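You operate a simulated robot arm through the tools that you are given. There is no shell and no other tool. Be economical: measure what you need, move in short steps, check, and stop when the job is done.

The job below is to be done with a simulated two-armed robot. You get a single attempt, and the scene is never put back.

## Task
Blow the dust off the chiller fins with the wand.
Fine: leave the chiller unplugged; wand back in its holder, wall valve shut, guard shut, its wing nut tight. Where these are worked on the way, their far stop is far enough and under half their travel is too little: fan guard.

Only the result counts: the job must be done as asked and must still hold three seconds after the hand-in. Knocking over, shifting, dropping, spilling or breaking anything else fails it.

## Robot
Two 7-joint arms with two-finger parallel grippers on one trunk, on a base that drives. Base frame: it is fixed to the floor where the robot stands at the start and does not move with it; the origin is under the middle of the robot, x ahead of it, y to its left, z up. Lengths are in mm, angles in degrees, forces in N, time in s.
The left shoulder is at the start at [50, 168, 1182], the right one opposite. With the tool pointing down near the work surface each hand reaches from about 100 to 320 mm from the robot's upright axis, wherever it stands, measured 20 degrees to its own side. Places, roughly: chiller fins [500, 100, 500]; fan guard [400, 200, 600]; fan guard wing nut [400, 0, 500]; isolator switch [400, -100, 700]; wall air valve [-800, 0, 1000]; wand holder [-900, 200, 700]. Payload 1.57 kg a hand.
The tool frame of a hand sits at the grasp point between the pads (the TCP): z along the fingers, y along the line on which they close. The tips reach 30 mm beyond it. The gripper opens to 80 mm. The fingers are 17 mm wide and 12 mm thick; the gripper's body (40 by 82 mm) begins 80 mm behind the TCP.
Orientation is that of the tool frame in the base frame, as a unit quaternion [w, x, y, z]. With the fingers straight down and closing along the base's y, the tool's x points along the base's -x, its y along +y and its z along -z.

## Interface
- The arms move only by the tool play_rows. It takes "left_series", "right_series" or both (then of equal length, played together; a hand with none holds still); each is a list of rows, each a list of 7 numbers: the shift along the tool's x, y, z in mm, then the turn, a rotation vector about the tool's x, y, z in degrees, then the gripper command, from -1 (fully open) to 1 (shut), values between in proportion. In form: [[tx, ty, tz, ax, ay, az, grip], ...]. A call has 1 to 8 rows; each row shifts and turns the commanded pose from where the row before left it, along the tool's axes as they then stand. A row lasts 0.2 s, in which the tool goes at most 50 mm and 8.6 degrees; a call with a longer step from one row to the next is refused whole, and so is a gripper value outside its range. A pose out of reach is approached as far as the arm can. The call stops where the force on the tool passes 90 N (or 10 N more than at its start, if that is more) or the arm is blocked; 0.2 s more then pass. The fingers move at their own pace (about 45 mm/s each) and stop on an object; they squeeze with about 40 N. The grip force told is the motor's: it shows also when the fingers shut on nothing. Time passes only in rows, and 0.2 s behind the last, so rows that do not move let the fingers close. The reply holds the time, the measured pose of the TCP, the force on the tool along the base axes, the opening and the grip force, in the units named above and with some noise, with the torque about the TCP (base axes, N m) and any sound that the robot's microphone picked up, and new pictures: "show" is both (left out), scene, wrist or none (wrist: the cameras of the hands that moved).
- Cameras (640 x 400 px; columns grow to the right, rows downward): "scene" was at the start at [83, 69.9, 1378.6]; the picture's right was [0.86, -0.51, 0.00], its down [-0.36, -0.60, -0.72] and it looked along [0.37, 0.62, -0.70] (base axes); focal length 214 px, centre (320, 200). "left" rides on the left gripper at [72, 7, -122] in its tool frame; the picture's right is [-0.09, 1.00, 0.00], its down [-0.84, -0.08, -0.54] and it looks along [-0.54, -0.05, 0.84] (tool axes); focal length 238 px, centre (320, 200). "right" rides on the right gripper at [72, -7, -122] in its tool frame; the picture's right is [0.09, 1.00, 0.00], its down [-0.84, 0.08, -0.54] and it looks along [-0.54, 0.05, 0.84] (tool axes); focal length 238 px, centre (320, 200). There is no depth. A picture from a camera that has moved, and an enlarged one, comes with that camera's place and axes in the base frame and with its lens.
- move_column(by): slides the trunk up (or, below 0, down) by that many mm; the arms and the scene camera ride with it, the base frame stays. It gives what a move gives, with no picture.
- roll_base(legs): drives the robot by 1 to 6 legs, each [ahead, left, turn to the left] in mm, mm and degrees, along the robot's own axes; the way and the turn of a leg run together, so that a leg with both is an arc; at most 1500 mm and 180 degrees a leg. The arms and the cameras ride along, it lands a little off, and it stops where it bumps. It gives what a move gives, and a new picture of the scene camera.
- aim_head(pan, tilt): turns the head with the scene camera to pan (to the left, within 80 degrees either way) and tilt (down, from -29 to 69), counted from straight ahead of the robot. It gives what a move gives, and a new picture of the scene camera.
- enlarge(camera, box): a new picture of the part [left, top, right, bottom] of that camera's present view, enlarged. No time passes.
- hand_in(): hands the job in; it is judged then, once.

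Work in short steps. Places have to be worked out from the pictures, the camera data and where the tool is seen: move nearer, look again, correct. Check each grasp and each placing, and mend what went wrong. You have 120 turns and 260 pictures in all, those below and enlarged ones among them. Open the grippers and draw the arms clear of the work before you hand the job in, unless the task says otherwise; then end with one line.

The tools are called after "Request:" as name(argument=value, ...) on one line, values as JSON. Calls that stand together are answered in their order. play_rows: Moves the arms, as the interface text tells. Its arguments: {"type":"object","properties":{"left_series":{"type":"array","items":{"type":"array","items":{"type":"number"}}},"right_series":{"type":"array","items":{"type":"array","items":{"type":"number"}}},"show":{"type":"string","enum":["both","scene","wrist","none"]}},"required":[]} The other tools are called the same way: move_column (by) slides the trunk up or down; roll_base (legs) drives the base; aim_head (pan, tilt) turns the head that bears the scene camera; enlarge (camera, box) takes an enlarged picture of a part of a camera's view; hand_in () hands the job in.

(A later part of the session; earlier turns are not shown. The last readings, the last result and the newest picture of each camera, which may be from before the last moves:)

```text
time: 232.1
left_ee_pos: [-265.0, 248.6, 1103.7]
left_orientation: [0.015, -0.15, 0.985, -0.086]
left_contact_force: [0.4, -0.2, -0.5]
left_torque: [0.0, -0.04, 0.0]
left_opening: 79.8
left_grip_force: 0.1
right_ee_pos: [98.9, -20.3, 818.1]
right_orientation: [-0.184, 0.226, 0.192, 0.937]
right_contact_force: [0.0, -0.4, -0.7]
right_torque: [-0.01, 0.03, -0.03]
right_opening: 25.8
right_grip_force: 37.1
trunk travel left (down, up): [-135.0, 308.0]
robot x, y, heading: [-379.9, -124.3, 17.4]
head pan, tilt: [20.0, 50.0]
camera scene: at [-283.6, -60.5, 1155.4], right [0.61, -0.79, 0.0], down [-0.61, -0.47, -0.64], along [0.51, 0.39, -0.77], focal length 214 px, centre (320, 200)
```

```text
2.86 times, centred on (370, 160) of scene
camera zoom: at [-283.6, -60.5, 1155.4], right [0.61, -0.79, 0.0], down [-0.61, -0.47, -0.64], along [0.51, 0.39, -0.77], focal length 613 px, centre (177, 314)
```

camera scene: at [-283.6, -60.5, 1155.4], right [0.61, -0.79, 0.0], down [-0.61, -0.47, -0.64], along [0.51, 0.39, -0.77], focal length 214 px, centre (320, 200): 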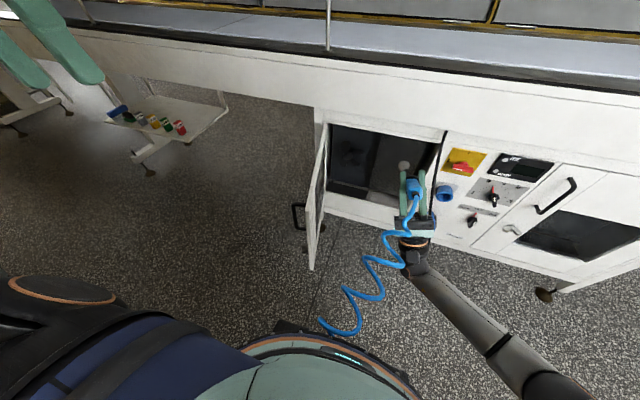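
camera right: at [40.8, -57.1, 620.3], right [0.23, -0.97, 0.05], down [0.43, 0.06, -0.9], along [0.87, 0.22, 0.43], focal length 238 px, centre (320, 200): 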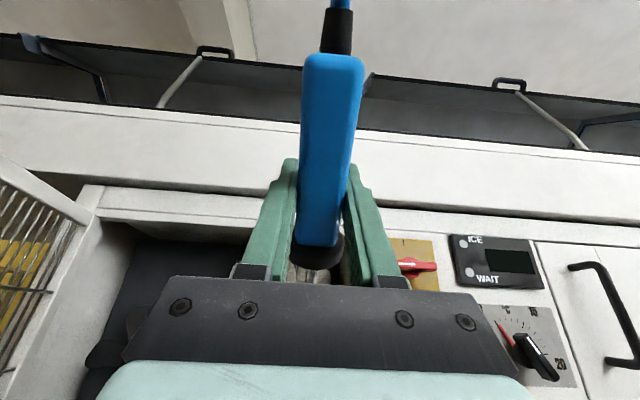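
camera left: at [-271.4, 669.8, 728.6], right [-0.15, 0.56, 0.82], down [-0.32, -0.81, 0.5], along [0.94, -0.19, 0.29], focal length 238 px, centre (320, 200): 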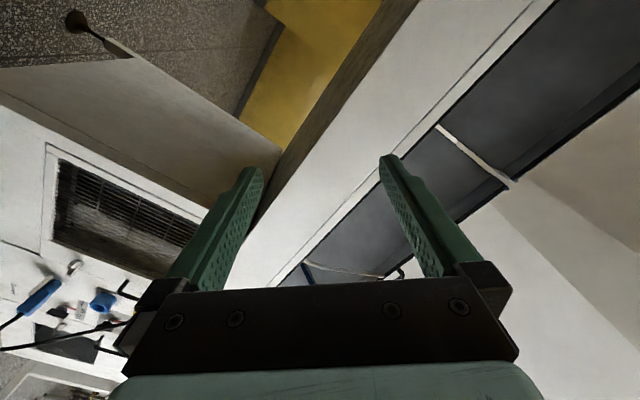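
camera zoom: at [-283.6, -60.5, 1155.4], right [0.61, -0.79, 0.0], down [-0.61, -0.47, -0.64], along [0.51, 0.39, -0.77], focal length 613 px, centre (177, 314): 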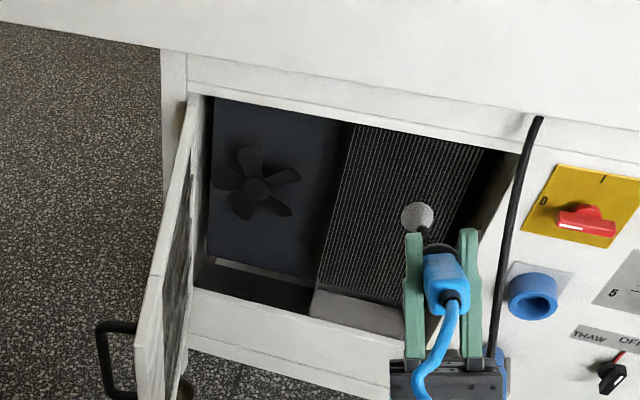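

Fins are clean (the grey ball is just the air puff). Now I swing the wand back to hanging vertical, raise the trunk and shift the hand out to the right.

Request:
play_rows(right_series=[[0, 0, 0, 0, -7.16, 2.4, 1], [0, 0, 0, 0, -7.16, 2.4, 1], [0, 0, 0, 0, -7.16, 2.4, 1], [0, 0, 0, 0, -7.16, 2.4, 1], [0, 0, 0, 0, -7.16, 2.4, 1], [0, 0, 0, 0, -7.16, 2.4, 1], [0, 0, 0, 0, -7.16, 2.4, 1], [0, 0, 0, 0, -7.16, 2.4, 1]], show="none")

Request:
move_column(by=250)

Request:
play_rows(right_series=[[0, 26, -9, 0, 0, 0, 1], [0, 26, -9, 0, 0, 0, 1], [0, 26, -9, 0, 0, 0, 1], [0, 26, -9, 0, 0, 0, 1], [0, 26, -9, 0, 0, 0, 1]], show="both")

```text
time: 233.9
left_ee_pos: [-263.8, 247.0, 1103.3]
left_orientation: [0.015, -0.15, 0.985, -0.085]
left_contact_force: [-0.6, -0.4, -0.4]
left_torque: [0.0, 0.0, -0.01]
left_opening: 80.1
left_grip_force: 0.1
right_ee_pos: [98.5, -20.7, 819.3]
right_orientation: [-0.217, 0.673, 0.219, 0.672]
right_contact_force: [0.0, 0.2, -1.3]
right_torque: [0.02, -0.01, 0.01]
right_opening: 25.6
right_grip_force: 36.9
trunk travel left (down, up): [-135.0, 308.0]
robot x, y, heading: [-382.2, -120.3, 17.5]
head pan, tilt: [20.0, 50.0]
```

```text
time: 236.5
left_ee_pos: [-263.2, 246.9, 1354.6]
left_orientation: [0.014, -0.149, 0.985, -0.087]
left_contact_force: [-0.4, -0.5, 0.5]
left_torque: [-0.01, 0.02, 0.02]
left_opening: 79.8
left_grip_force: 0.0
right_ee_pos: [98.6, -21.6, 1069.6]
right_orientation: [-0.218, 0.673, 0.218, 0.673]
right_contact_force: [-0.7, -0.1, -2.2]
right_torque: [0.01, -0.03, -0.02]
right_opening: 25.6
right_grip_force: 37.0
trunk travel left (down, up): [-385.0, 58.0]
robot x, y, heading: [-382.7, -118.9, 17.3]
head pan, tilt: [20.0, 50.0]
```

```text
time: 237.7
left_ee_pos: [-264.3, 247.0, 1353.7]
left_orientation: [0.014, -0.15, 0.985, -0.086]
left_contact_force: [0.0, -0.6, -0.5]
left_torque: [-0.04, 0.0, -0.04]
left_opening: 80.0
left_grip_force: 0.0
right_ee_pos: [136.3, -154.1, 1071.6]
right_orientation: [-0.219, 0.673, 0.219, 0.672]
right_contact_force: [-0.3, 0.0, -1.8]
right_torque: [0.0, -0.02, 0.03]
right_opening: 25.7
right_grip_force: 37.3
trunk travel left (down, up): [-385.0, 58.0]
robot x, y, heading: [-382.7, -118.3, 17.6]
head pan, tilt: [20.0, 50.0]
camera scene: at [-283.7, -60.8, 1405.5], right [0.61, -0.79, 0.0], down [-0.61, -0.47, -0.64], along [0.51, 0.39, -0.77], focal length 214 px, centre (320, 200)
camera right: at [33.4, -219.7, 1143.2], right [0.58, -0.81, 0.09], down [-0.39, -0.38, -0.84], along [0.71, 0.45, -0.54], focal length 238 px, centre (320, 200)
```

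scene: 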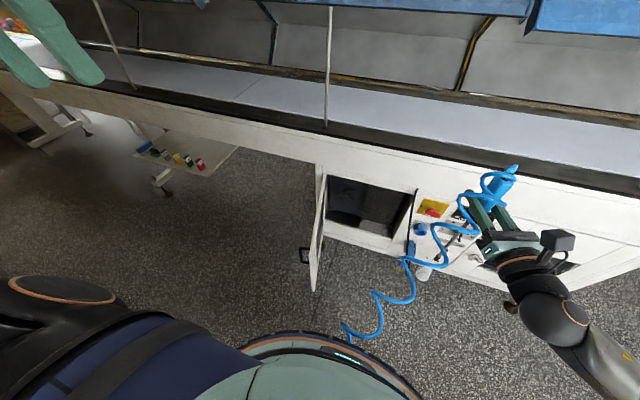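
right: 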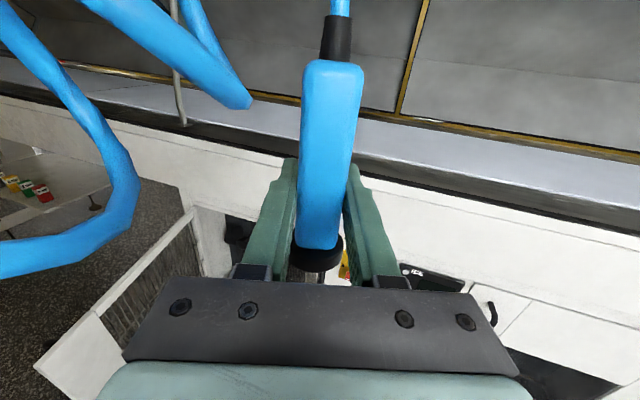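

Wand hangs vertical again. Move to the earlier turning spot and turn back to face the wall (wand above the guard).

Request:
roll_base(legs=[[40, -98, 0], [0, 0, 161.5]])

Request:
aim_head(pan=-25, tilt=50)

```text
time: 245.5
left_ee_pos: [-536.3, -517.1, 1353.7]
left_orientation: [-0.087, 0.996, 0.008, -0.002]
left_contact_force: [-0.3, -0.4, 0.1]
left_torque: [0.0, 0.03, -0.02]
left_opening: 79.7
left_grip_force: 0.1
right_ee_pos: [-804.5, -20.0, 1071.5]
right_orientation: [0.697, 0.12, -0.697, 0.12]
right_contact_force: [0.4, 0.6, -0.9]
right_torque: [0.01, 0.01, 0.04]
right_opening: 25.3
right_grip_force: 37.0
trunk travel left (down, up): [-385.0, 58.0]
robot x, y, heading: [-319.4, -198.4, -179.0]
head pan, tilt: [20.0, 50.0]
camera scene: at [-428.1, -228.5, 1405.4], right [-0.36, 0.93, 0.0], down [0.71, 0.28, -0.64], along [-0.6, -0.23, -0.77], focal length 214 px, centre (320, 200)
```

scene: 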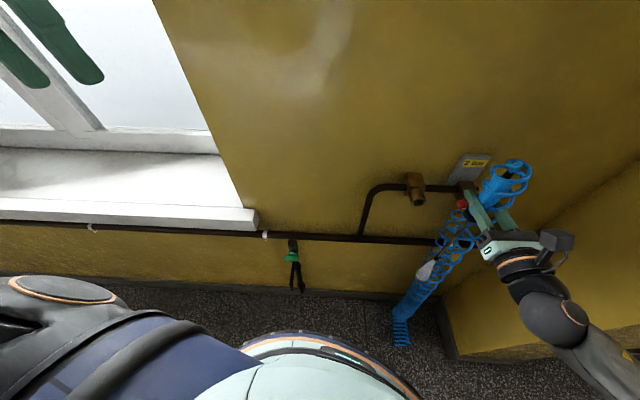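

```text
time: 246.7
left_ee_pos: [-537.1, -516.3, 1353.4]
left_orientation: [-0.088, 0.996, 0.007, -0.002]
left_contact_force: [-1.1, 0.0, -0.7]
left_torque: [0.01, 0.03, -0.01]
left_opening: 80.0
left_grip_force: 0.1
right_ee_pos: [-806.3, -20.7, 1070.9]
right_orientation: [-0.697, -0.119, 0.697, -0.119]
right_contact_force: [-0.1, -0.2, -1.9]
right_torque: [0.0, 0.0, -0.03]
right_opening: 25.8
right_grip_force: 37.2
trunk travel left (down, up): [-385.0, 58.0]
robot x, y, heading: [-319.6, -199.6, -178.9]
head pan, tilt: [-25.0, 50.0]
camera scene: at [-426.7, -169.6, 1405.4], right [0.4, 0.91, 0.0], down [0.7, -0.31, -0.64], along [-0.59, 0.26, -0.77], focal length 214 px, centre (320, 200)
```

scene: 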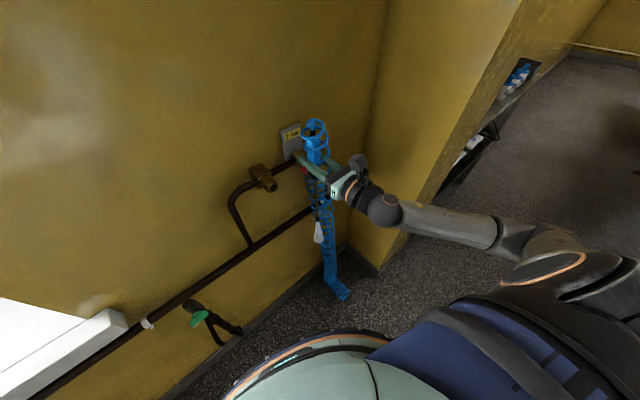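

The wand is close in front of the valve; I ease back and slide sideways to in front of the holder, raising the trunk fully.

Request:
roll_base(legs=[[-12, 0, 0], [8, -212, 0]])

Request:
move_column(by=57)

Request:
play_rows(right_series=[[20, 0, 5, 0, 0, 0, 1], [20, 0, 5, 0, 0, 0, 1], [20, 0, 5, 0, 0, 0, 1], [12, 0, 5, 0, 0, 0, 1], [0, 0, 0, 0, 0, 0, 1]], show="both")

```text
time: 248.7
left_ee_pos: [-534.3, -302.6, 1353.6]
left_orientation: [-0.087, 0.996, 0.008, -0.002]
left_contact_force: [-0.5, 0.6, 0.2]
left_torque: [-0.04, 0.04, 0.0]
left_opening: 80.1
left_grip_force: 0.0
right_ee_pos: [-806.7, 194.3, 1071.2]
right_orientation: [-0.697, -0.12, 0.697, -0.12]
right_contact_force: [-0.5, -0.5, -1.6]
right_torque: [-0.01, 0.0, -0.01]
right_opening: 25.9
right_grip_force: 36.9
trunk travel left (down, up): [-385.0, 58.0]
robot x, y, heading: [-317.6, 13.6, -178.8]
head pan, tilt: [-25.0, 50.0]
camera scene: at [-426.6, 46.2, 1405.4], right [0.4, 0.92, 0.0], down [0.7, -0.31, -0.64], along [-0.59, 0.26, -0.77], focal length 214 px, centre (320, 200)
```

scene: 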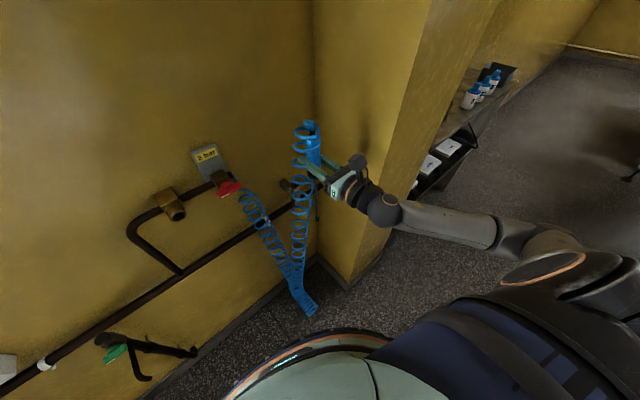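

```text
time: 249.7
left_ee_pos: [-535.1, -302.1, 1411.1]
left_orientation: [-0.088, 0.996, 0.008, -0.003]
left_contact_force: [-0.2, 0.8, -0.8]
left_torque: [-0.01, 0.03, -0.02]
left_opening: 79.9
left_grip_force: 0.1
right_ee_pos: [-806.5, 193.1, 1127.6]
right_orientation: [0.697, 0.12, -0.697, 0.12]
right_contact_force: [0.3, -0.2, -1.6]
right_torque: [-0.01, 0.01, 0.0]
right_opening: 25.5
right_grip_force: 37.2
trunk travel left (down, up): [-442.0, 1.0]
robot x, y, heading: [-315.6, 14.6, -178.7]
head pan, tilt: [-25.0, 50.0]
```

```text
time: 250.9
left_ee_pos: [-534.5, -301.6, 1410.6]
left_orientation: [-0.087, 0.996, 0.008, -0.003]
left_contact_force: [-0.4, -0.1, -0.1]
left_torque: [0.03, -0.01, 0.0]
left_opening: 80.1
left_grip_force: 0.1
right_ee_pos: [-824.6, 186.5, 1200.5]
right_orientation: [-0.696, -0.121, 0.697, -0.12]
right_contact_force: [0.6, 0.5, -2.5]
right_torque: [-0.01, 0.0, 0.01]
right_opening: 25.9
right_grip_force: 37.0
trunk travel left (down, up): [-442.0, 1.0]
robot x, y, heading: [-319.9, 14.0, -178.8]
head pan, tilt: [-25.0, 50.0]
camera scene: at [-426.6, 45.5, 1462.4], right [0.4, 0.92, 0.0], down [0.7, -0.31, -0.64], along [-0.59, 0.26, -0.77], focal length 214 px, centre (320, 200)
camera right: at [-707.3, 222.2, 1272.4], right [-0.33, 0.94, 0.09], down [0.48, 0.26, -0.84], along [-0.81, -0.24, -0.54], focal length 238 px, centre (320, 200)
```

scene: 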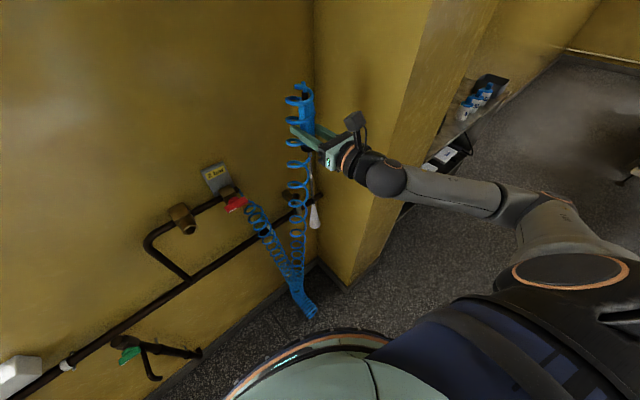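
right: 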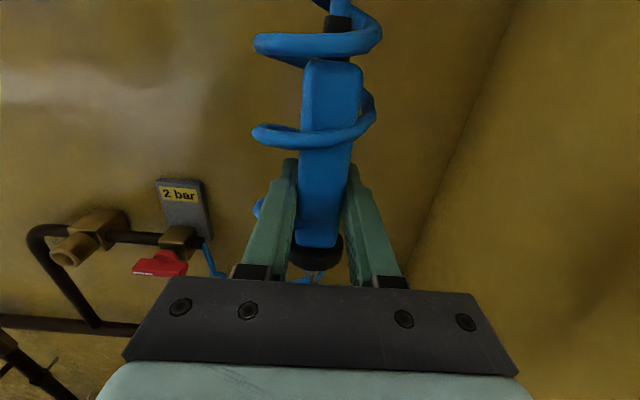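

Orientation is vertical; to match the pick-up grip I add 2.7° pitch, then advance over the holder (target xy ≈ −915,165).

Request:
play_rows(right_series=[[0, 0, 0, -1.9, 2.7, 0, 1], [0, 4, 24, 0, 0, 0, 1], [0, 3, 24, 0, 0, 0, 1], [0, 0, 24, 0, 0, 0, 1], [0, 0, 19, 0, 0, 0, 1], [0, 0, 0, 0, 0, 0, 1]], show="none")

Request:
enlarge(camera="scene", box=[240, 60, 400, 260])

```text
time: 252.3
left_ee_pos: [-534.4, -302.7, 1411.6]
left_orientation: [-0.087, 0.996, 0.009, -0.003]
left_contact_force: [0.2, 1.2, -0.9]
left_torque: [0.03, 0.0, -0.04]
left_opening: 80.1
left_grip_force: 0.0
right_ee_pos: [-912.3, 165.3, 1204.6]
right_orientation: [0.715, 0.106, -0.682, 0.111]
right_contact_force: [-0.4, 0.0, -1.7]
right_torque: [-0.03, -0.01, 0.01]
right_opening: 25.8
right_grip_force: 37.3
trunk travel left (down, up): [-442.0, 1.0]
robot x, y, heading: [-315.0, 12.8, -178.5]
head pan, tilt: [-25.0, 50.0]
```

```text
2.00 times, centred on (320, 160) of scene
camera zoom: at [-426.5, 45.5, 1462.4], right [0.4, 0.92, 0.0], down [0.7, -0.31, -0.64], along [-0.59, 0.26, -0.77], focal length 429 px, centre (320, 280)
```

zoom: 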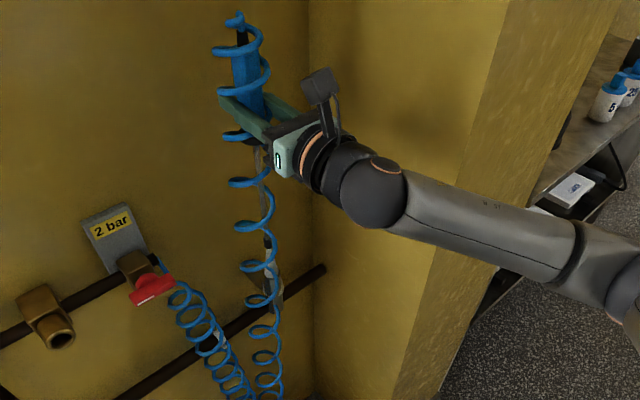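

Aligned over the holder. Descend vertically in steps, watching forces.

Request:
play_rows(right_series=[[-20, 0, 1, 0, 0, 0, 1], [-20, 0, -1, 0, 0, 0, 1], [-20, 0, -1, 0, 0, 0, 1], [-20, 0, -1, 0, 0, 0, 1], [-20, 0, -1, 0, 0, 0, 1]], show="none")

Request:
enlarge(camera="scene", box=[260, 80, 360, 220])

```text
time: 253.5
left_ee_pos: [-538.3, -301.7, 1410.0]
left_orientation: [-0.087, 0.996, 0.009, -0.001]
left_contact_force: [-0.2, 0.1, -0.3]
left_torque: [0.0, -0.07, -0.01]
left_opening: 79.9
left_grip_force: 0.0
right_ee_pos: [-917.2, 166.5, 1100.4]
right_orientation: [0.712, 0.106, -0.685, 0.111]
right_contact_force: [0.2, 0.9, -1.5]
right_torque: [-0.01, 0.02, 0.0]
right_opening: 25.7
right_grip_force: 36.7
trunk travel left (down, up): [-442.0, 1.0]
robot x, y, heading: [-318.3, 15.8, -178.6]
head pan, tilt: [-25.0, 50.0]
```

```text
2.86 times, centred on (310, 150) of scene
camera zoom: at [-429.2, 46.1, 1461.8], right [0.4, 0.92, 0.0], down [0.7, -0.31, -0.64], along [-0.59, 0.26, -0.77], focal length 613 px, centre (349, 343)
```

zoom: 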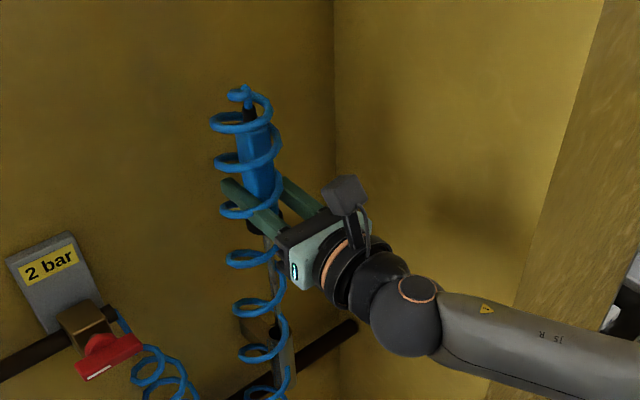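

The barrel is entering the tube without force. Continue down.

Request:
play_rows(right_series=[[-20, 0, -1.5, 0, 0.4, 0, 1], [-20, 0, -1.5, 0, 0, 0, 1], [-20, 0, -1, 0, 0, 0, 1], [-20, 0, -1, 0, 0, 0, 1], [-20, 0, -1, 0, 0, 0, 1], [-20, 0, -1, 0, 0, 0, 1]], show="wrist")

Request:
enlarge(camera="scene", box=[260, 80, 360, 220])

```text
time: 254.9
left_ee_pos: [-534.5, -302.3, 1410.4]
left_orientation: [-0.087, 0.996, 0.009, -0.002]
left_contact_force: [-0.1, -0.4, -0.3]
left_torque: [-0.01, -0.01, 0.0]
left_opening: 80.0
left_grip_force: 0.0
right_ee_pos: [-916.6, 165.2, 984.1]
right_orientation: [0.717, 0.106, -0.68, 0.113]
right_contact_force: [-0.1, -0.2, -0.8]
right_torque: [0.0, 0.01, -0.01]
right_opening: 25.5
right_grip_force: 37.1
trunk travel left (down, up): [-442.0, 1.0]
robot x, y, heading: [-316.8, 17.4, -178.6]
head pan, tilt: [-25.0, 50.0]
camera right: at [-793.8, 196.8, 1049.5], right [-0.3, 0.95, 0.09], down [0.45, 0.22, -0.86], along [-0.84, -0.22, -0.49], focal length 238 px, centre (320, 200)
```

right: 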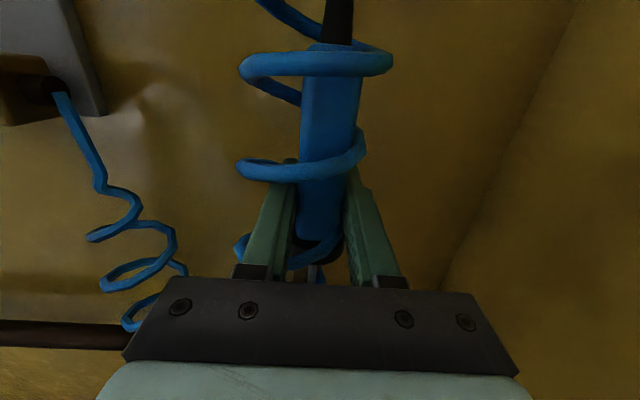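

```text
2.86 times, centred on (310, 150) of scene
camera zoom: at [-426.9, 45.5, 1462.4], right [0.4, 0.92, 0.0], down [0.7, -0.31, -0.64], along [-0.59, 0.26, -0.77], focal length 613 px, centre (349, 343)
```

zoom: 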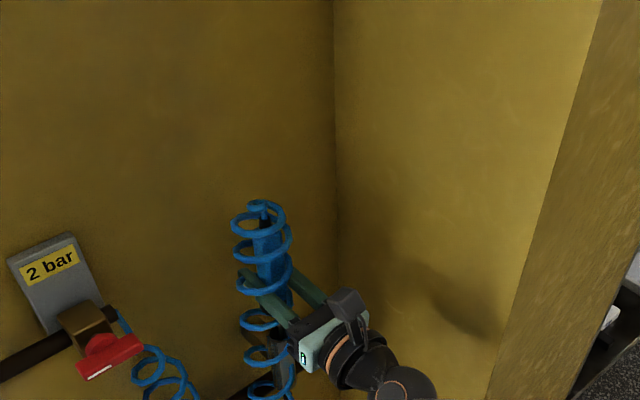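

Nearly home (seat at TCP z≈942). Lower the last 40 mm slowly until contact.

Request:
play_rows(right_series=[[-14, 0, -0.6, 0, 0, 0, 1], [-12, 0, -0.5, 0, 0, 0, 1], [-8, 0, 0, 0, 0, 0, 1], [-5, 0, 0, 0, 0, 0, 1], [-4, 0, 0, 0, 0, 0, 1], [0, 0, 0, 0, 0, 0, 1]], show="wrist")

```text
time: 256.3
left_ee_pos: [-534.2, -302.6, 1410.1]
left_orientation: [-0.086, 0.996, 0.008, -0.002]
left_contact_force: [-0.4, -0.1, -0.1]
left_torque: [0.01, -0.03, 0.03]
left_opening: 80.0
left_grip_force: 0.0
right_ee_pos: [-915.1, 164.9, 941.1]
right_orientation: [0.717, 0.106, -0.679, 0.112]
right_contact_force: [-0.5, 0.0, -2.1]
right_torque: [-0.03, 0.03, -0.01]
right_opening: 25.7
right_grip_force: 36.9
trunk travel left (down, up): [-442.0, 1.0]
robot x, y, heading: [-313.0, 14.0, -178.7]
head pan, tilt: [-25.0, 50.0]
camera right: at [-793.5, 196.9, 1006.5], right [-0.3, 0.95, 0.09], down [0.45, 0.22, -0.86], along [-0.84, -0.22, -0.49], focal length 238 px, centre (320, 200)
```

right: 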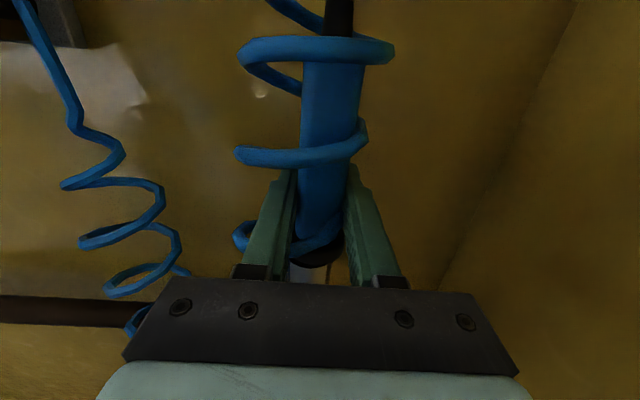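

No contact yet; continue a few mm.

Request:
play_rows(right_series=[[-3, 0, 0, 0, 0, 0, 1], [-3, 0, 0, 0, 0, 0, 1], [-3, 0, 0, 0, 0, 0, 1], [0, 0, 0, 0, 0, 0, 1]], show="wrist")

```text
time: 257.3
left_ee_pos: [-532.6, -302.1, 1412.4]
left_orientation: [-0.087, 0.996, 0.009, -0.004]
left_contact_force: [-0.2, 0.5, -0.5]
left_torque: [0.03, 0.01, 0.04]
left_opening: 79.8
left_grip_force: 0.0
right_ee_pos: [-916.4, 165.4, 938.0]
right_orientation: [0.721, 0.105, -0.676, 0.111]
right_contact_force: [3.1, 1.6, 18.2]
right_torque: [0.12, -0.55, -0.01]
right_opening: 25.5
right_grip_force: 36.6
trunk travel left (down, up): [-442.0, 1.0]
robot x, y, heading: [-317.1, 13.4, -178.6]
head pan, tilt: [-25.0, 50.0]
camera right: at [-793.2, 196.8, 1001.8], right [-0.3, 0.95, 0.09], down [0.44, 0.22, -0.87], along [-0.85, -0.22, -0.48], focal length 238 px, centre (320, 200)
```

right: 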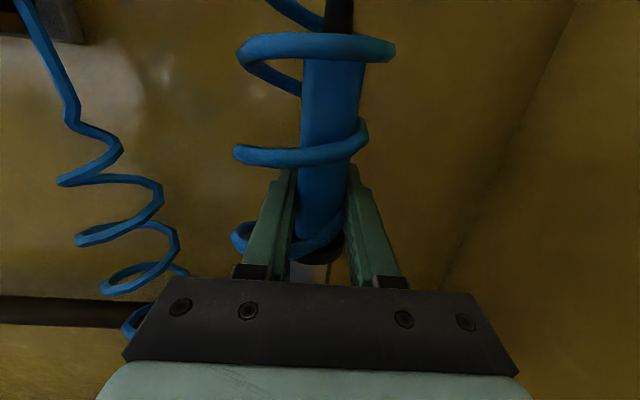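

Seated (18 N up). Relax slightly, open the gripper and back away.

Request:
play_rows(right_series=[[3, 0, 0, 0, 0, 0, 1], [0, 0, 0, 0, 0, 0, -1], [0, 0, 0, 0, 0, 0, -1], [0, 0, 0, 0, 0, 0, -1], [0, 0, 0, 0, 0, 0, -1], [0, 0, -30, 0, 0, 0, -1], [0, 0, -30, 0, 0, 0, -1], [0, 0, -30, 0, 0, 0, -1]], show="wrist")

```text
time: 259.1
left_ee_pos: [-534.1, -301.8, 1410.7]
left_orientation: [-0.087, 0.996, 0.008, -0.003]
left_contact_force: [0.5, 0.8, 0.5]
left_torque: [-0.02, 0.02, 0.01]
left_opening: 80.0
left_grip_force: 0.1
right_ee_pos: [-827.8, 194.2, 928.6]
right_orientation: [0.718, 0.106, -0.679, 0.113]
right_contact_force: [0.9, -0.1, 0.1]
right_torque: [-0.01, -0.02, 0.01]
right_opening: 80.0
right_grip_force: 0.0
trunk travel left (down, up): [-442.0, 1.0]
robot x, y, heading: [-320.8, 16.4, -178.7]
head pan, tilt: [-25.0, 50.0]
camera right: at [-705.5, 225.6, 993.9], right [-0.3, 0.95, 0.09], down [0.45, 0.22, -0.87], along [-0.84, -0.22, -0.49], focal length 238 px, centre (320, 200)
```

right: 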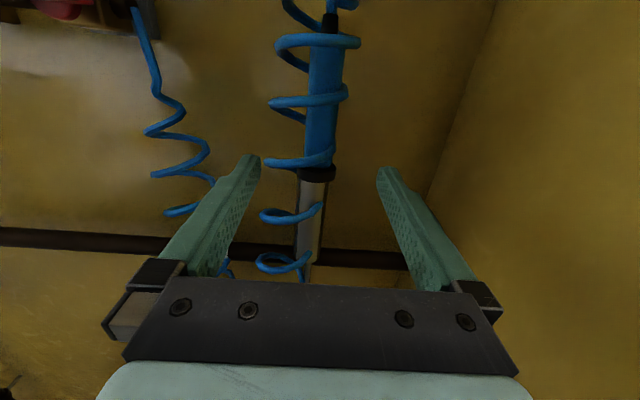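

Wand is seated in its holder. Next, close the valve: retract, raise, roll the hand +92° for the horizontal paddle, then shift the base.

Request:
play_rows(right_series=[[23, 0, -15, 0, 0, 0, -1], [23, 0, -15, 0, 0, 0, -1], [23, 0, -15, 0, 0, 0, -1], [23, 0, -15, 0, 0, 0, -1], [0, 0, 0, 0, 0, 8.4, -1], [0, 0, 0, 0, 0, 8.4, -1], [0, 0, 0, 0, 0, 8.4, -1], [0, 0, 0, 0, 0, 8.4, -1]], show="none")

Request:
play_rows(right_series=[[0, 0, 0, 0, 0, 8.4, -1], [0, 0, 0, 0, 0, 8.4, -1], [0, 0, 0, 0, 0, 8.4, -1], [0, 0, 0, 0, 0, 8.4, -1], [0, 0, 0, 0, 0, 8.4, -1], [0, 0, 0, 0, 0, 8.4, -1], [0, 0, 0, 0, 0, 8, -1]], show="none")

Request:
roll_base(legs=[[0, 198, 0], [-25, 0, -2.3]])

Request:
enlarge(camera="right", box=[0, 0, 640, 400])

```text
time: 260.9
left_ee_pos: [-534.1, -303.0, 1410.5]
left_orientation: [-0.087, 0.996, 0.008, -0.002]
left_contact_force: [-0.1, 0.3, 0.2]
left_torque: [-0.01, 0.02, 0.01]
left_opening: 80.2
left_grip_force: 0.1
right_ee_pos: [-768.2, 213.1, 1019.5]
right_orientation: [-0.654, 0.096, 0.681, -0.316]
right_contact_force: [0.4, -0.2, -0.5]
right_torque: [0.03, -0.02, 0.01]
right_opening: 80.0
right_grip_force: 0.0
trunk travel left (down, up): [-442.0, 1.0]
robot x, y, heading: [-314.4, 16.0, -178.6]
head pan, tilt: [-25.0, 50.0]
```

```text
time: 262.5
left_ee_pos: [-533.6, -301.7, 1409.4]
left_orientation: [-0.087, 0.996, 0.008, -0.002]
left_contact_force: [0.3, 0.8, 0.1]
left_torque: [0.01, -0.03, 0.02]
left_opening: 80.0
left_grip_force: 0.1
right_ee_pos: [-769.2, 212.9, 1018.7]
right_orientation: [0.417, -0.415, -0.549, 0.594]
right_contact_force: [-0.5, 0.1, -1.1]
right_torque: [0.03, 0.01, -0.03]
right_opening: 79.9
right_grip_force: 0.1
trunk travel left (down, up): [-442.0, 1.0]
robot x, y, heading: [-313.0, 12.7, -178.9]
head pan, tilt: [-25.0, 50.0]
```

```text
time: 264.5
left_ee_pos: [-516.4, -500.8, 1410.8]
left_orientation: [-0.088, 0.996, -0.011, -0.002]
left_contact_force: [0.7, 0.0, -0.4]
left_torque: [0.01, 0.01, 0.01]
left_opening: 80.1
left_grip_force: 0.0
right_ee_pos: [-730.7, 23.1, 1019.5]
right_orientation: [0.43, -0.425, -0.54, 0.586]
right_contact_force: [0.9, 0.4, -0.2]
right_torque: [-0.04, -0.02, 0.0]
right_opening: 80.1
right_grip_force: 0.0
trunk travel left (down, up): [-442.0, 1.0]
robot x, y, heading: [-289.6, -187.9, 179.1]
head pan, tilt: [-25.0, 50.0]
camera scene: at [-394.1, -156.8, 1462.5], right [0.44, 0.9, 0.0], down [0.69, -0.34, -0.64], along [-0.58, 0.28, -0.77], focal length 214 px, centre (320, 200)
```

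scene: 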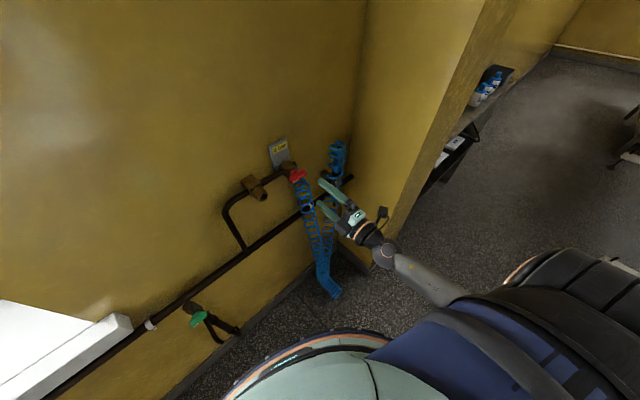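

```text
1.00 times, centred on (320, 200) of right
camera zoom: at [-632.0, 124.7, 1017.6], right [-0.07, 0.04, -1.0], down [0.74, -0.66, -0.08], along [-0.67, -0.75, 0.02], focal length 238 px, centre (320, 200)
```

zoom: 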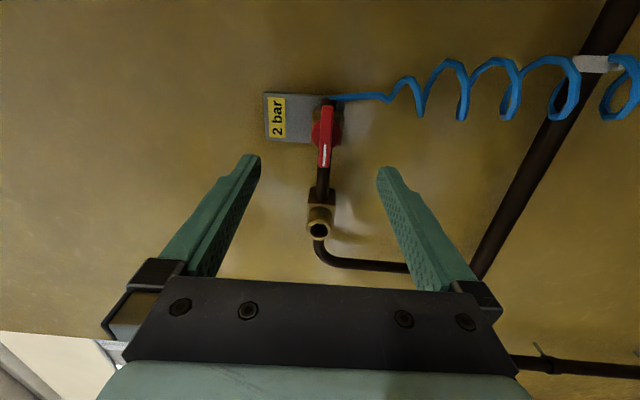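

Same view as before. Advance 84 mm with a narrower opening and grip the paddle.

Request:
play_rows(right_series=[[0, 0, 20, 0, 0, 0, -0.2], [0, 2, 22, 0, 0, 0, -0.2], [0, 2, 22, 0, 0, 0, -0.2], [0, 0, 20, 0, 0, 0, -0.2], [0, 0, 0, 0, 0, 0, 1], [0, 0, 0, 0, 0, 0, 1], [0, 0, 0, 0, 0, 0, 1], [0, 0, 0, 0, 0, 0, 1]], show="wrist")

```text
time: 266.3
left_ee_pos: [-515.3, -501.5, 1410.2]
left_orientation: [-0.088, 0.996, -0.01, -0.001]
left_contact_force: [-0.2, 0.0, -0.8]
left_torque: [-0.04, 0.0, -0.02]
left_opening: 80.2
left_grip_force: 0.2
right_ee_pos: [-810.4, 0.8, 1019.2]
right_orientation: [0.43, -0.426, -0.54, 0.585]
right_contact_force: [-0.6, -0.2, 2.6]
right_torque: [0.39, 0.0, -0.06]
right_opening: 12.8
right_grip_force: 29.9
trunk travel left (down, up): [-442.0, 1.0]
robot x, y, heading: [-287.7, -188.9, 179.1]
head pan, tilt: [-25.0, 50.0]
camera right: at [-713.1, 102.7, 1016.4], right [-0.07, 0.04, -1.0], down [0.74, -0.66, -0.08], along [-0.67, -0.75, 0.01], focal length 238 px, centre (320, 200)
```

right: 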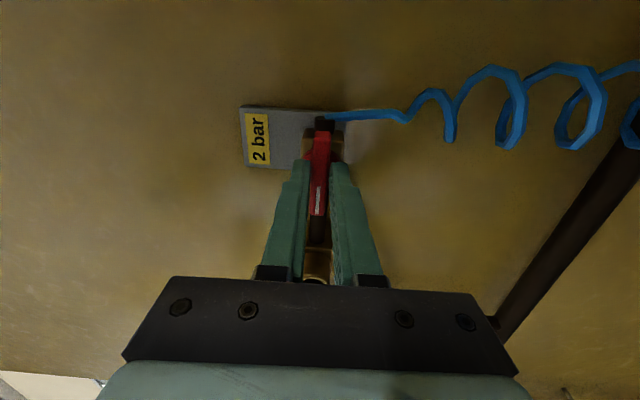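

Paddle gripped (12.8 mm). Turn CCW by ~92° back to shut.

Request:
play_rows(right_series=[[0, 0, 0, 0, 0, -8, 1], [0, 0, 0, 0, 0, -8, 1], [0, 0, 0, 0, 0, -8, 1], [0, 0, 0, 0, 0, -8, 1], [0, 0, 0, 0, 0, -8, 1], [0, 0, 0, 0, 0, -8, 1], [0, 0, 0, 0, 0, -8, 1], [0, 0, 0, 0, 0, -8, 1]], show="none")

Request:
play_rows(right_series=[[0, 0, 0, 0, 0, -8, 1], [0, 0, 0, 0, 0, -8, 1], [0, 0, 0, 0, 0, -8, 1], [0, 0, 0, 0, 0, -6, 1], [0, 0, 0, 0, 0, 0, 1]], show="wrist")

```text
time: 268.1
left_ee_pos: [-513.9, -500.6, 1411.8]
left_orientation: [-0.086, 0.996, -0.011, -0.002]
left_contact_force: [0.6, 0.7, -0.6]
left_torque: [0.04, 0.0, 0.02]
left_opening: 80.0
left_grip_force: 0.1
right_ee_pos: [-810.7, -2.3, 1022.5]
right_orientation: [-0.676, 0.071, 0.681, -0.27]
right_contact_force: [10.8, -3.5, 14.7]
right_torque: [-0.25, 0.63, 0.2]
right_opening: 11.8
right_grip_force: 29.1
trunk travel left (down, up): [-442.0, 1.0]
robot x, y, heading: [-286.6, -192.9, 178.9]
head pan, tilt: [-25.0, 50.0]
```

```text
time: 269.3
left_ee_pos: [-513.8, -502.0, 1410.9]
left_orientation: [-0.088, 0.996, -0.011, -0.001]
left_contact_force: [0.6, 0.6, 0.5]
left_torque: [-0.02, 0.0, -0.02]
left_opening: 79.9
left_grip_force: 0.1
right_ee_pos: [-810.2, -5.1, 1024.1]
right_orientation: [0.723, 0.107, -0.677, 0.088]
right_contact_force: [8.2, -13.3, 15.0]
right_torque: [-0.67, 0.32, 0.65]
right_opening: 12.4
right_grip_force: 29.4
trunk travel left (down, up): [-442.0, 1.0]
robot x, y, heading: [-286.2, -189.5, 179.0]
head pan, tilt: [-25.0, 50.0]
camera right: at [-685.8, 20.9, 1088.2], right [-0.26, 0.96, 0.13], down [0.44, 0.24, -0.86], along [-0.86, -0.17, -0.49], focal length 238 px, centre (320, 200)
```

right: 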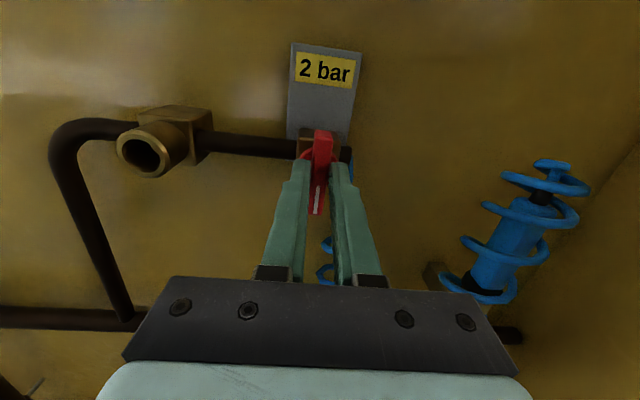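

Paddle is vertical; a final nudge to the stop, then release and back out.

Request:
play_rows(right_series=[[0, 0, 0, 0, 0, -6, 1], [0, 0, 0, 0, 0, 3, 1], [0, 0, 0, 0, 0, 0, -0.2], [0, 0, 0, 0, 0, 0, -0.2], [0, 0, 0, 0, 0, 0, -0.2], [0, 0, -30, 0, 0, 0, -0.2], [0, 0, -30, 0, 0, 0, -0.2], [0, 0, -20, 0, 0, 0, -0.2]], show="wrist")

```text
time: 271.1
left_ee_pos: [-516.3, -499.5, 1410.7]
left_orientation: [-0.088, 0.996, -0.011, -0.001]
left_contact_force: [-0.5, -0.6, 1.0]
left_torque: [0.03, 0.02, -0.01]
left_opening: 80.0
left_grip_force: 0.1
right_ee_pos: [-733.7, 20.3, 1013.3]
right_orientation: [0.723, 0.123, -0.676, 0.067]
right_contact_force: [-0.3, 0.4, -0.2]
right_torque: [0.02, 0.03, -0.03]
right_opening: 47.7
right_grip_force: 0.1
trunk travel left (down, up): [-442.0, 1.0]
robot x, y, heading: [-284.4, -188.1, 179.0]
head pan, tilt: [-25.0, 50.0]
camera right: at [-609.8, 41.4, 1078.9], right [-0.25, 0.95, 0.18], down [0.44, 0.28, -0.86], along [-0.86, -0.14, -0.49], focal length 238 px, centre (320, 200)
```

right: 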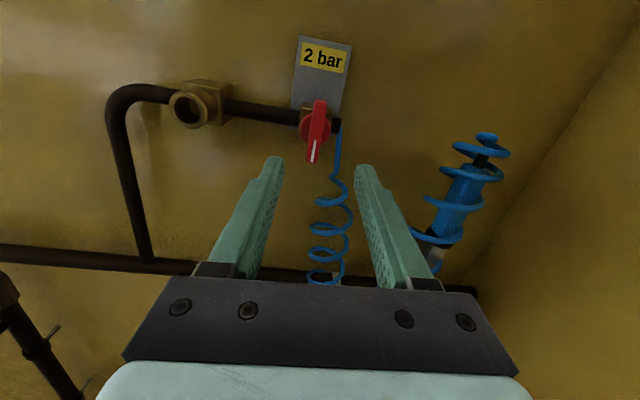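

Valve is shut again. Now to close the guard I'll reverse the opening: go back to the handle. First straighten the hand, then drive along the earlier path.

Request:
play_rows(right_series=[[0, 0, -15, -8.2, 0, 1.7, -0.3], [0, 0, -15, -8.2, 0, 1.7, -0.3], [0, 0, -15, -8.2, 0, 1.7, -0.3]], show="none")

Request:
roll_base(legs=[[65, 0, 0], [0, 0, 91], [-480, 0, 0], [-430, -30, 0]])

Request:
move_column(by=-355)

```text
time: 271.9
left_ee_pos: [-515.6, -501.0, 1409.8]
left_orientation: [-0.087, 0.996, -0.011, -0.001]
left_contact_force: [1.3, -1.1, 0.8]
left_torque: [0.07, -0.03, -0.01]
left_opening: 79.9
left_grip_force: 0.1
right_ee_pos: [-689.2, 27.3, 1013.4]
right_orientation: [0.729, -0.065, -0.68, -0.048]
right_contact_force: [-0.3, -0.1, 0.2]
right_torque: [0.01, -0.02, 0.02]
right_opening: 52.0
right_grip_force: 0.1
trunk travel left (down, up): [-442.0, 1.0]
robot x, y, heading: [-283.5, -190.4, 178.9]
head pan, tilt: [-25.0, 50.0]
```

```text
time: 274.3
left_ee_pos: [-460.2, -553.2, 1412.9]
left_orientation: [-0.085, 0.983, 0.161, -0.017]
left_contact_force: [0.4, -0.4, -0.1]
left_torque: [0.02, -0.04, -0.01]
left_opening: 79.9
left_grip_force: 0.0
right_ee_pos: [-805.1, -90.6, 1011.0]
right_orientation: [0.729, 0.023, -0.682, 0.043]
right_contact_force: [17.3, 36.0, 1.3]
right_torque: [-0.3, 0.15, 0.21]
right_opening: 21.6
right_grip_force: 0.0
trunk travel left (down, up): [-442.0, 1.0]
robot x, y, heading: [-351.3, -185.2, -161.6]
head pan, tilt: [-25.0, 50.0]
stopped in leg 2: the force on the tool passed its limit (the readings are from after the stop); the commanded pose is now the measured one
camera scene: at [-462.0, -188.8, 1462.6], right [0.11, 0.99, 0.0], down [0.76, -0.08, -0.64], along [-0.64, 0.07, -0.77], focal length 214 px, centre (320, 200)
```

scene: 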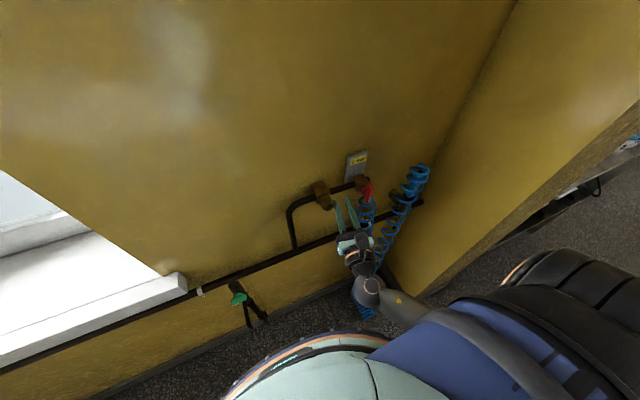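

```text
time: 277.8
left_ee_pos: [-461.2, -556.9, 1054.7]
left_orientation: [-0.086, 0.983, 0.162, -0.016]
left_contact_force: [0.0, 0.3, 0.4]
left_torque: [0.0, 0.04, -0.01]
left_opening: 79.9
left_grip_force: 0.1
right_ee_pos: [-805.8, -98.4, 654.7]
right_orientation: [0.727, 0.029, -0.684, 0.048]
right_contact_force: [-0.6, -0.5, -0.8]
right_torque: [-0.04, -0.04, -0.01]
right_opening: 51.9
right_grip_force: 0.0
trunk travel left (down, up): [-87.0, 356.0]
robot x, y, heading: [-351.0, -187.4, -161.1]
head pan, tilt: [-25.0, 50.0]
```

The fingers touched the brass outlet when turning (stopped at force limit); now free. I zoom to check the valve, and back away before turning.

Request:
roll_base(legs=[[-95, 0, 0]])

Request:
enlarge(camera="scene", box=[240, 80, 480, 230])

```text
time: 278.9
left_ee_pos: [-372.0, -526.6, 1055.3]
left_orientation: [-0.086, 0.983, 0.162, -0.016]
left_contact_force: [-0.1, 0.7, -0.2]
left_torque: [0.01, 0.0, 0.0]
left_opening: 79.9
left_grip_force: 0.0
right_ee_pos: [-716.6, -67.3, 654.5]
right_orientation: [0.727, 0.03, -0.684, 0.049]
right_contact_force: [-0.8, -0.6, -0.3]
right_torque: [0.01, 0.0, 0.05]
right_opening: 52.1
right_grip_force: 0.1
trunk travel left (down, up): [-87.0, 356.0]
robot x, y, heading: [-263.8, -159.3, -161.1]
head pan, tilt: [-25.0, 50.0]
camera scene: at [-374.3, -162.3, 1107.4], right [0.11, 0.99, 0.0], down [0.76, -0.08, -0.64], along [-0.64, 0.07, -0.77], focal length 214 px, centre (320, 200)
```

scene: 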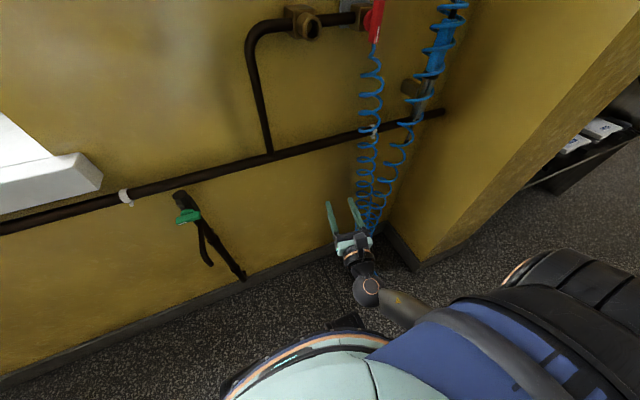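

```text
2.67 times, centred on (360, 155) of scene
camera zoom: at [-374.3, -162.3, 1107.4], right [0.11, 0.99, 0.0], down [0.76, -0.08, -0.64], along [-0.64, 0.07, -0.77], focal length 572 px, centre (213, 320)
```

zoom: 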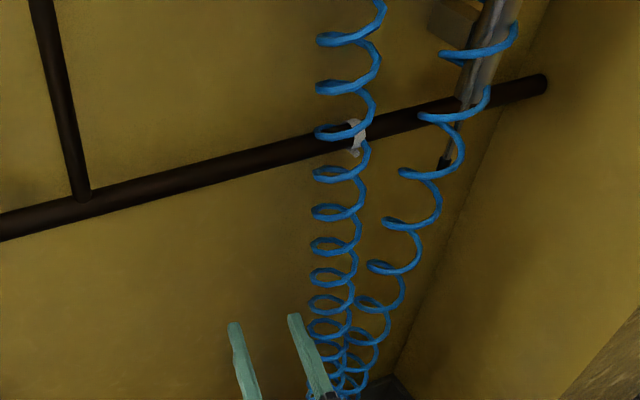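

Valve and wand fine. Turn to heading −90 clear of the wall and drive back north along the earlier path.

Request:
roll_base(legs=[[0, 0, 71], [0, -84, 0], [-430, 0, 0], [-450, -38, 0]])

Request:
roll_base(legs=[[0, 0, 59.5]])

Request:
enlarge(camera="right", box=[0, 0, 640, 400])

```text
time: 287.5
left_ee_pos: [-60.5, 477.5, 1056.0]
left_orientation: [-0.061, 0.715, 0.693, -0.062]
left_contact_force: [-0.7, 0.4, -0.3]
left_torque: [-0.03, 0.0, -0.02]
left_opening: 79.9
left_grip_force: 0.0
right_ee_pos: [-610.5, 313.9, 654.2]
right_orientation: [0.57, 0.415, -0.545, 0.454]
right_contact_force: [0.1, 0.6, 0.2]
right_torque: [-0.01, 0.01, -0.01]
right_opening: 52.3
right_grip_force: 0.0
trunk travel left (down, up): [-87.0, 356.0]
robot x, y, heading: [-367.1, 712.4, -91.5]
head pan, tilt: [-25.0, 50.0]
camera scene: at [-402.2, 600.4, 1107.4], right [-0.9, 0.45, 0.0], down [0.34, 0.69, -0.64], along [-0.29, -0.58, -0.77], focal length 214 px, centre (320, 200)
```

scene: 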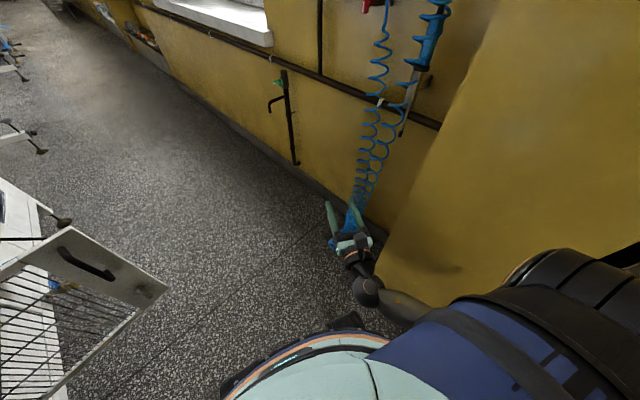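

```text
time: 290.5
left_ee_pos: [-10.2, 851.5, 1055.3]
left_orientation: [-0.024, 0.282, 0.955, -0.084]
left_contact_force: [-0.7, -0.9, -0.9]
left_torque: [-0.01, 0.01, -0.02]
left_opening: 80.4
left_grip_force: 0.0
right_ee_pos: [-156.6, 296.3, 654.6]
right_orientation: [0.273, 0.629, -0.271, 0.675]
right_contact_force: [-0.3, 1.0, 0.0]
right_torque: [-0.02, -0.02, 0.01]
right_opening: 51.9
right_grip_force: 0.0
trunk travel left (down, up): [-87.0, 356.0]
robot x, y, heading: [-366.4, 709.2, -32.8]
head pan, tilt: [-25.0, 50.0]
camera scene: at [-292.3, 622.5, 1107.4], right [-0.85, -0.53, 0.0], down [-0.41, 0.65, -0.64], along [0.34, -0.54, -0.77], focal length 214 px, centre (320, 200)
```

scene: 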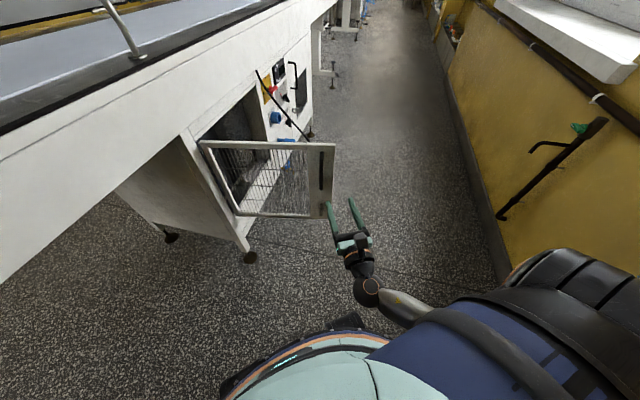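

```text
1.00 times, centred on (320, 200) of right
camera zoom: at [-240.6, 389.8, 719.6], right [-0.71, -0.7, 0.07], down [-0.38, 0.31, -0.87], along [0.59, -0.65, -0.49], focal length 238 px, centre (320, 200)
```

zoom: 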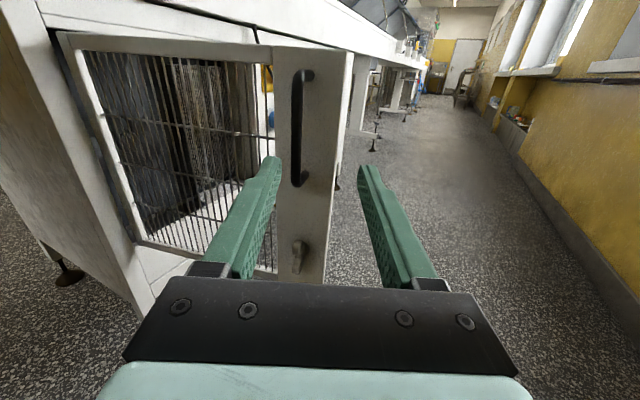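

The guard is now ~72° open (bar ≈ (−21,190)). I move the base 60 mm in tool direction and extend the arm to the handle.

Request:
roll_base(legs=[[59, -13, 0]])

Request:
play_rows(right_series=[[0, -11, 10, 0, 0, 0, -0.3], [-2, -11, 20, 0, 0, 0, -0.3], [-2, 0, 25, 0, 0, 0, -0.3], [-2, 0, 20, 0, 0, 0, -0.3]], show="wrist")

```text
time: 291.5
left_ee_pos: [35.1, 809.2, 1055.9]
left_orientation: [-0.023, 0.283, 0.955, -0.083]
left_contact_force: [-0.1, 0.3, 0.4]
left_torque: [-0.03, 0.0, -0.03]
left_opening: 79.7
left_grip_force: 0.0
right_ee_pos: [-110.0, 253.2, 654.5]
right_orientation: [0.273, 0.628, -0.271, 0.676]
right_contact_force: [0.3, -0.1, 0.2]
right_torque: [-0.02, 0.01, -0.01]
right_opening: 52.1
right_grip_force: 0.0
trunk travel left (down, up): [-87.0, 356.0]
robot x, y, heading: [-323.3, 665.2, -32.6]
head pan, tilt: [-25.0, 50.0]
camera scene: at [-248.3, 578.9, 1107.4], right [-0.85, -0.53, 0.0], down [-0.41, 0.65, -0.64], along [0.34, -0.54, -0.77], focal length 214 px, centre (320, 200)
```

scene: 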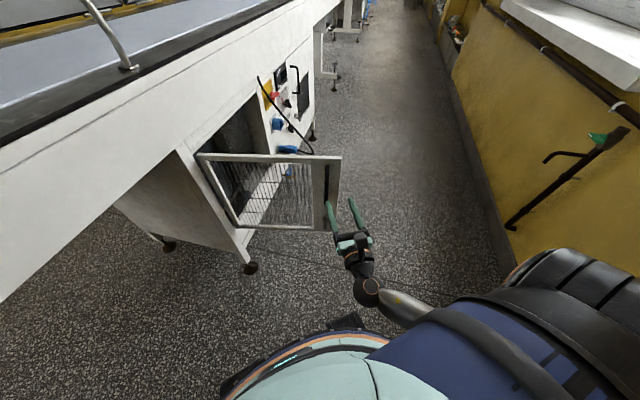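

```text
time: 292.5
left_ee_pos: [34.5, 807.8, 1054.1]
left_orientation: [-0.023, 0.283, 0.955, -0.084]
left_contact_force: [-1.4, -1.1, -0.2]
left_torque: [0.03, -0.01, -0.01]
left_opening: 80.3
left_grip_force: 0.1
right_ee_pos: [-40.4, 214.8, 655.6]
right_orientation: [0.273, 0.629, -0.27, 0.676]
right_contact_force: [0.3, 0.3, 0.6]
right_torque: [-0.01, 0.01, 0.0]
right_opening: 52.2
right_grip_force: 0.1
trunk travel left (down, up): [-87.0, 356.0]
robot x, y, heading: [-323.9, 669.8, -32.8]
head pan, tilt: [-25.0, 50.0]
camera right: at [-125.5, 307.7, 720.2], right [-0.71, -0.7, 0.07], down [-0.38, 0.31, -0.87], along [0.59, -0.65, -0.49], focal length 238 px, centre (320, 200)
```

right: 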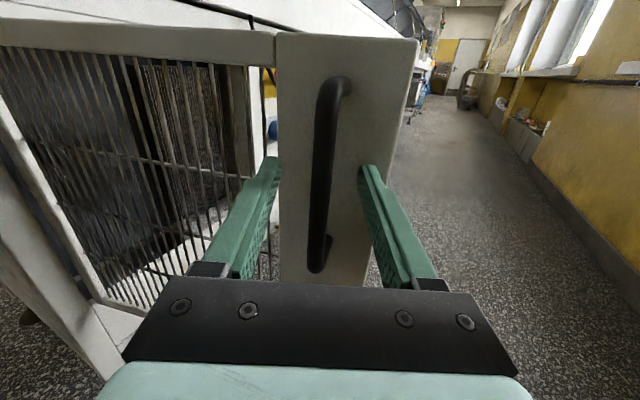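

Bar is between the fingers. Advance 8 mm and close.

Request:
play_rows(right_series=[[0, 2, 8, 0, 0, 0, -0.3], [0, 0, 0, 0, 0, 0, 1], [0, 0, 0, 0, 0, 0, 1], [0, 0, 0, 0, 0, 0, 1], [0, 0, 0, 0, 0, 0, 1]], show="none")

```text
time: 293.7
left_ee_pos: [35.4, 809.8, 1055.1]
left_orientation: [-0.024, 0.283, 0.955, -0.084]
left_contact_force: [-0.3, -0.6, 0.3]
left_torque: [-0.02, 0.01, 0.0]
left_opening: 79.8
left_grip_force: 0.1
right_ee_pos: [-37.8, 208.3, 654.2]
right_orientation: [0.273, 0.629, -0.27, 0.676]
right_contact_force: [0.0, -0.8, -0.4]
right_torque: [-0.15, 0.5, 0.02]
right_opening: 12.0
right_grip_force: 28.3
trunk travel left (down, up): [-87.0, 356.0]
robot x, y, heading: [-322.3, 663.5, -32.4]
head pan, tilt: [-25.0, 50.0]
```

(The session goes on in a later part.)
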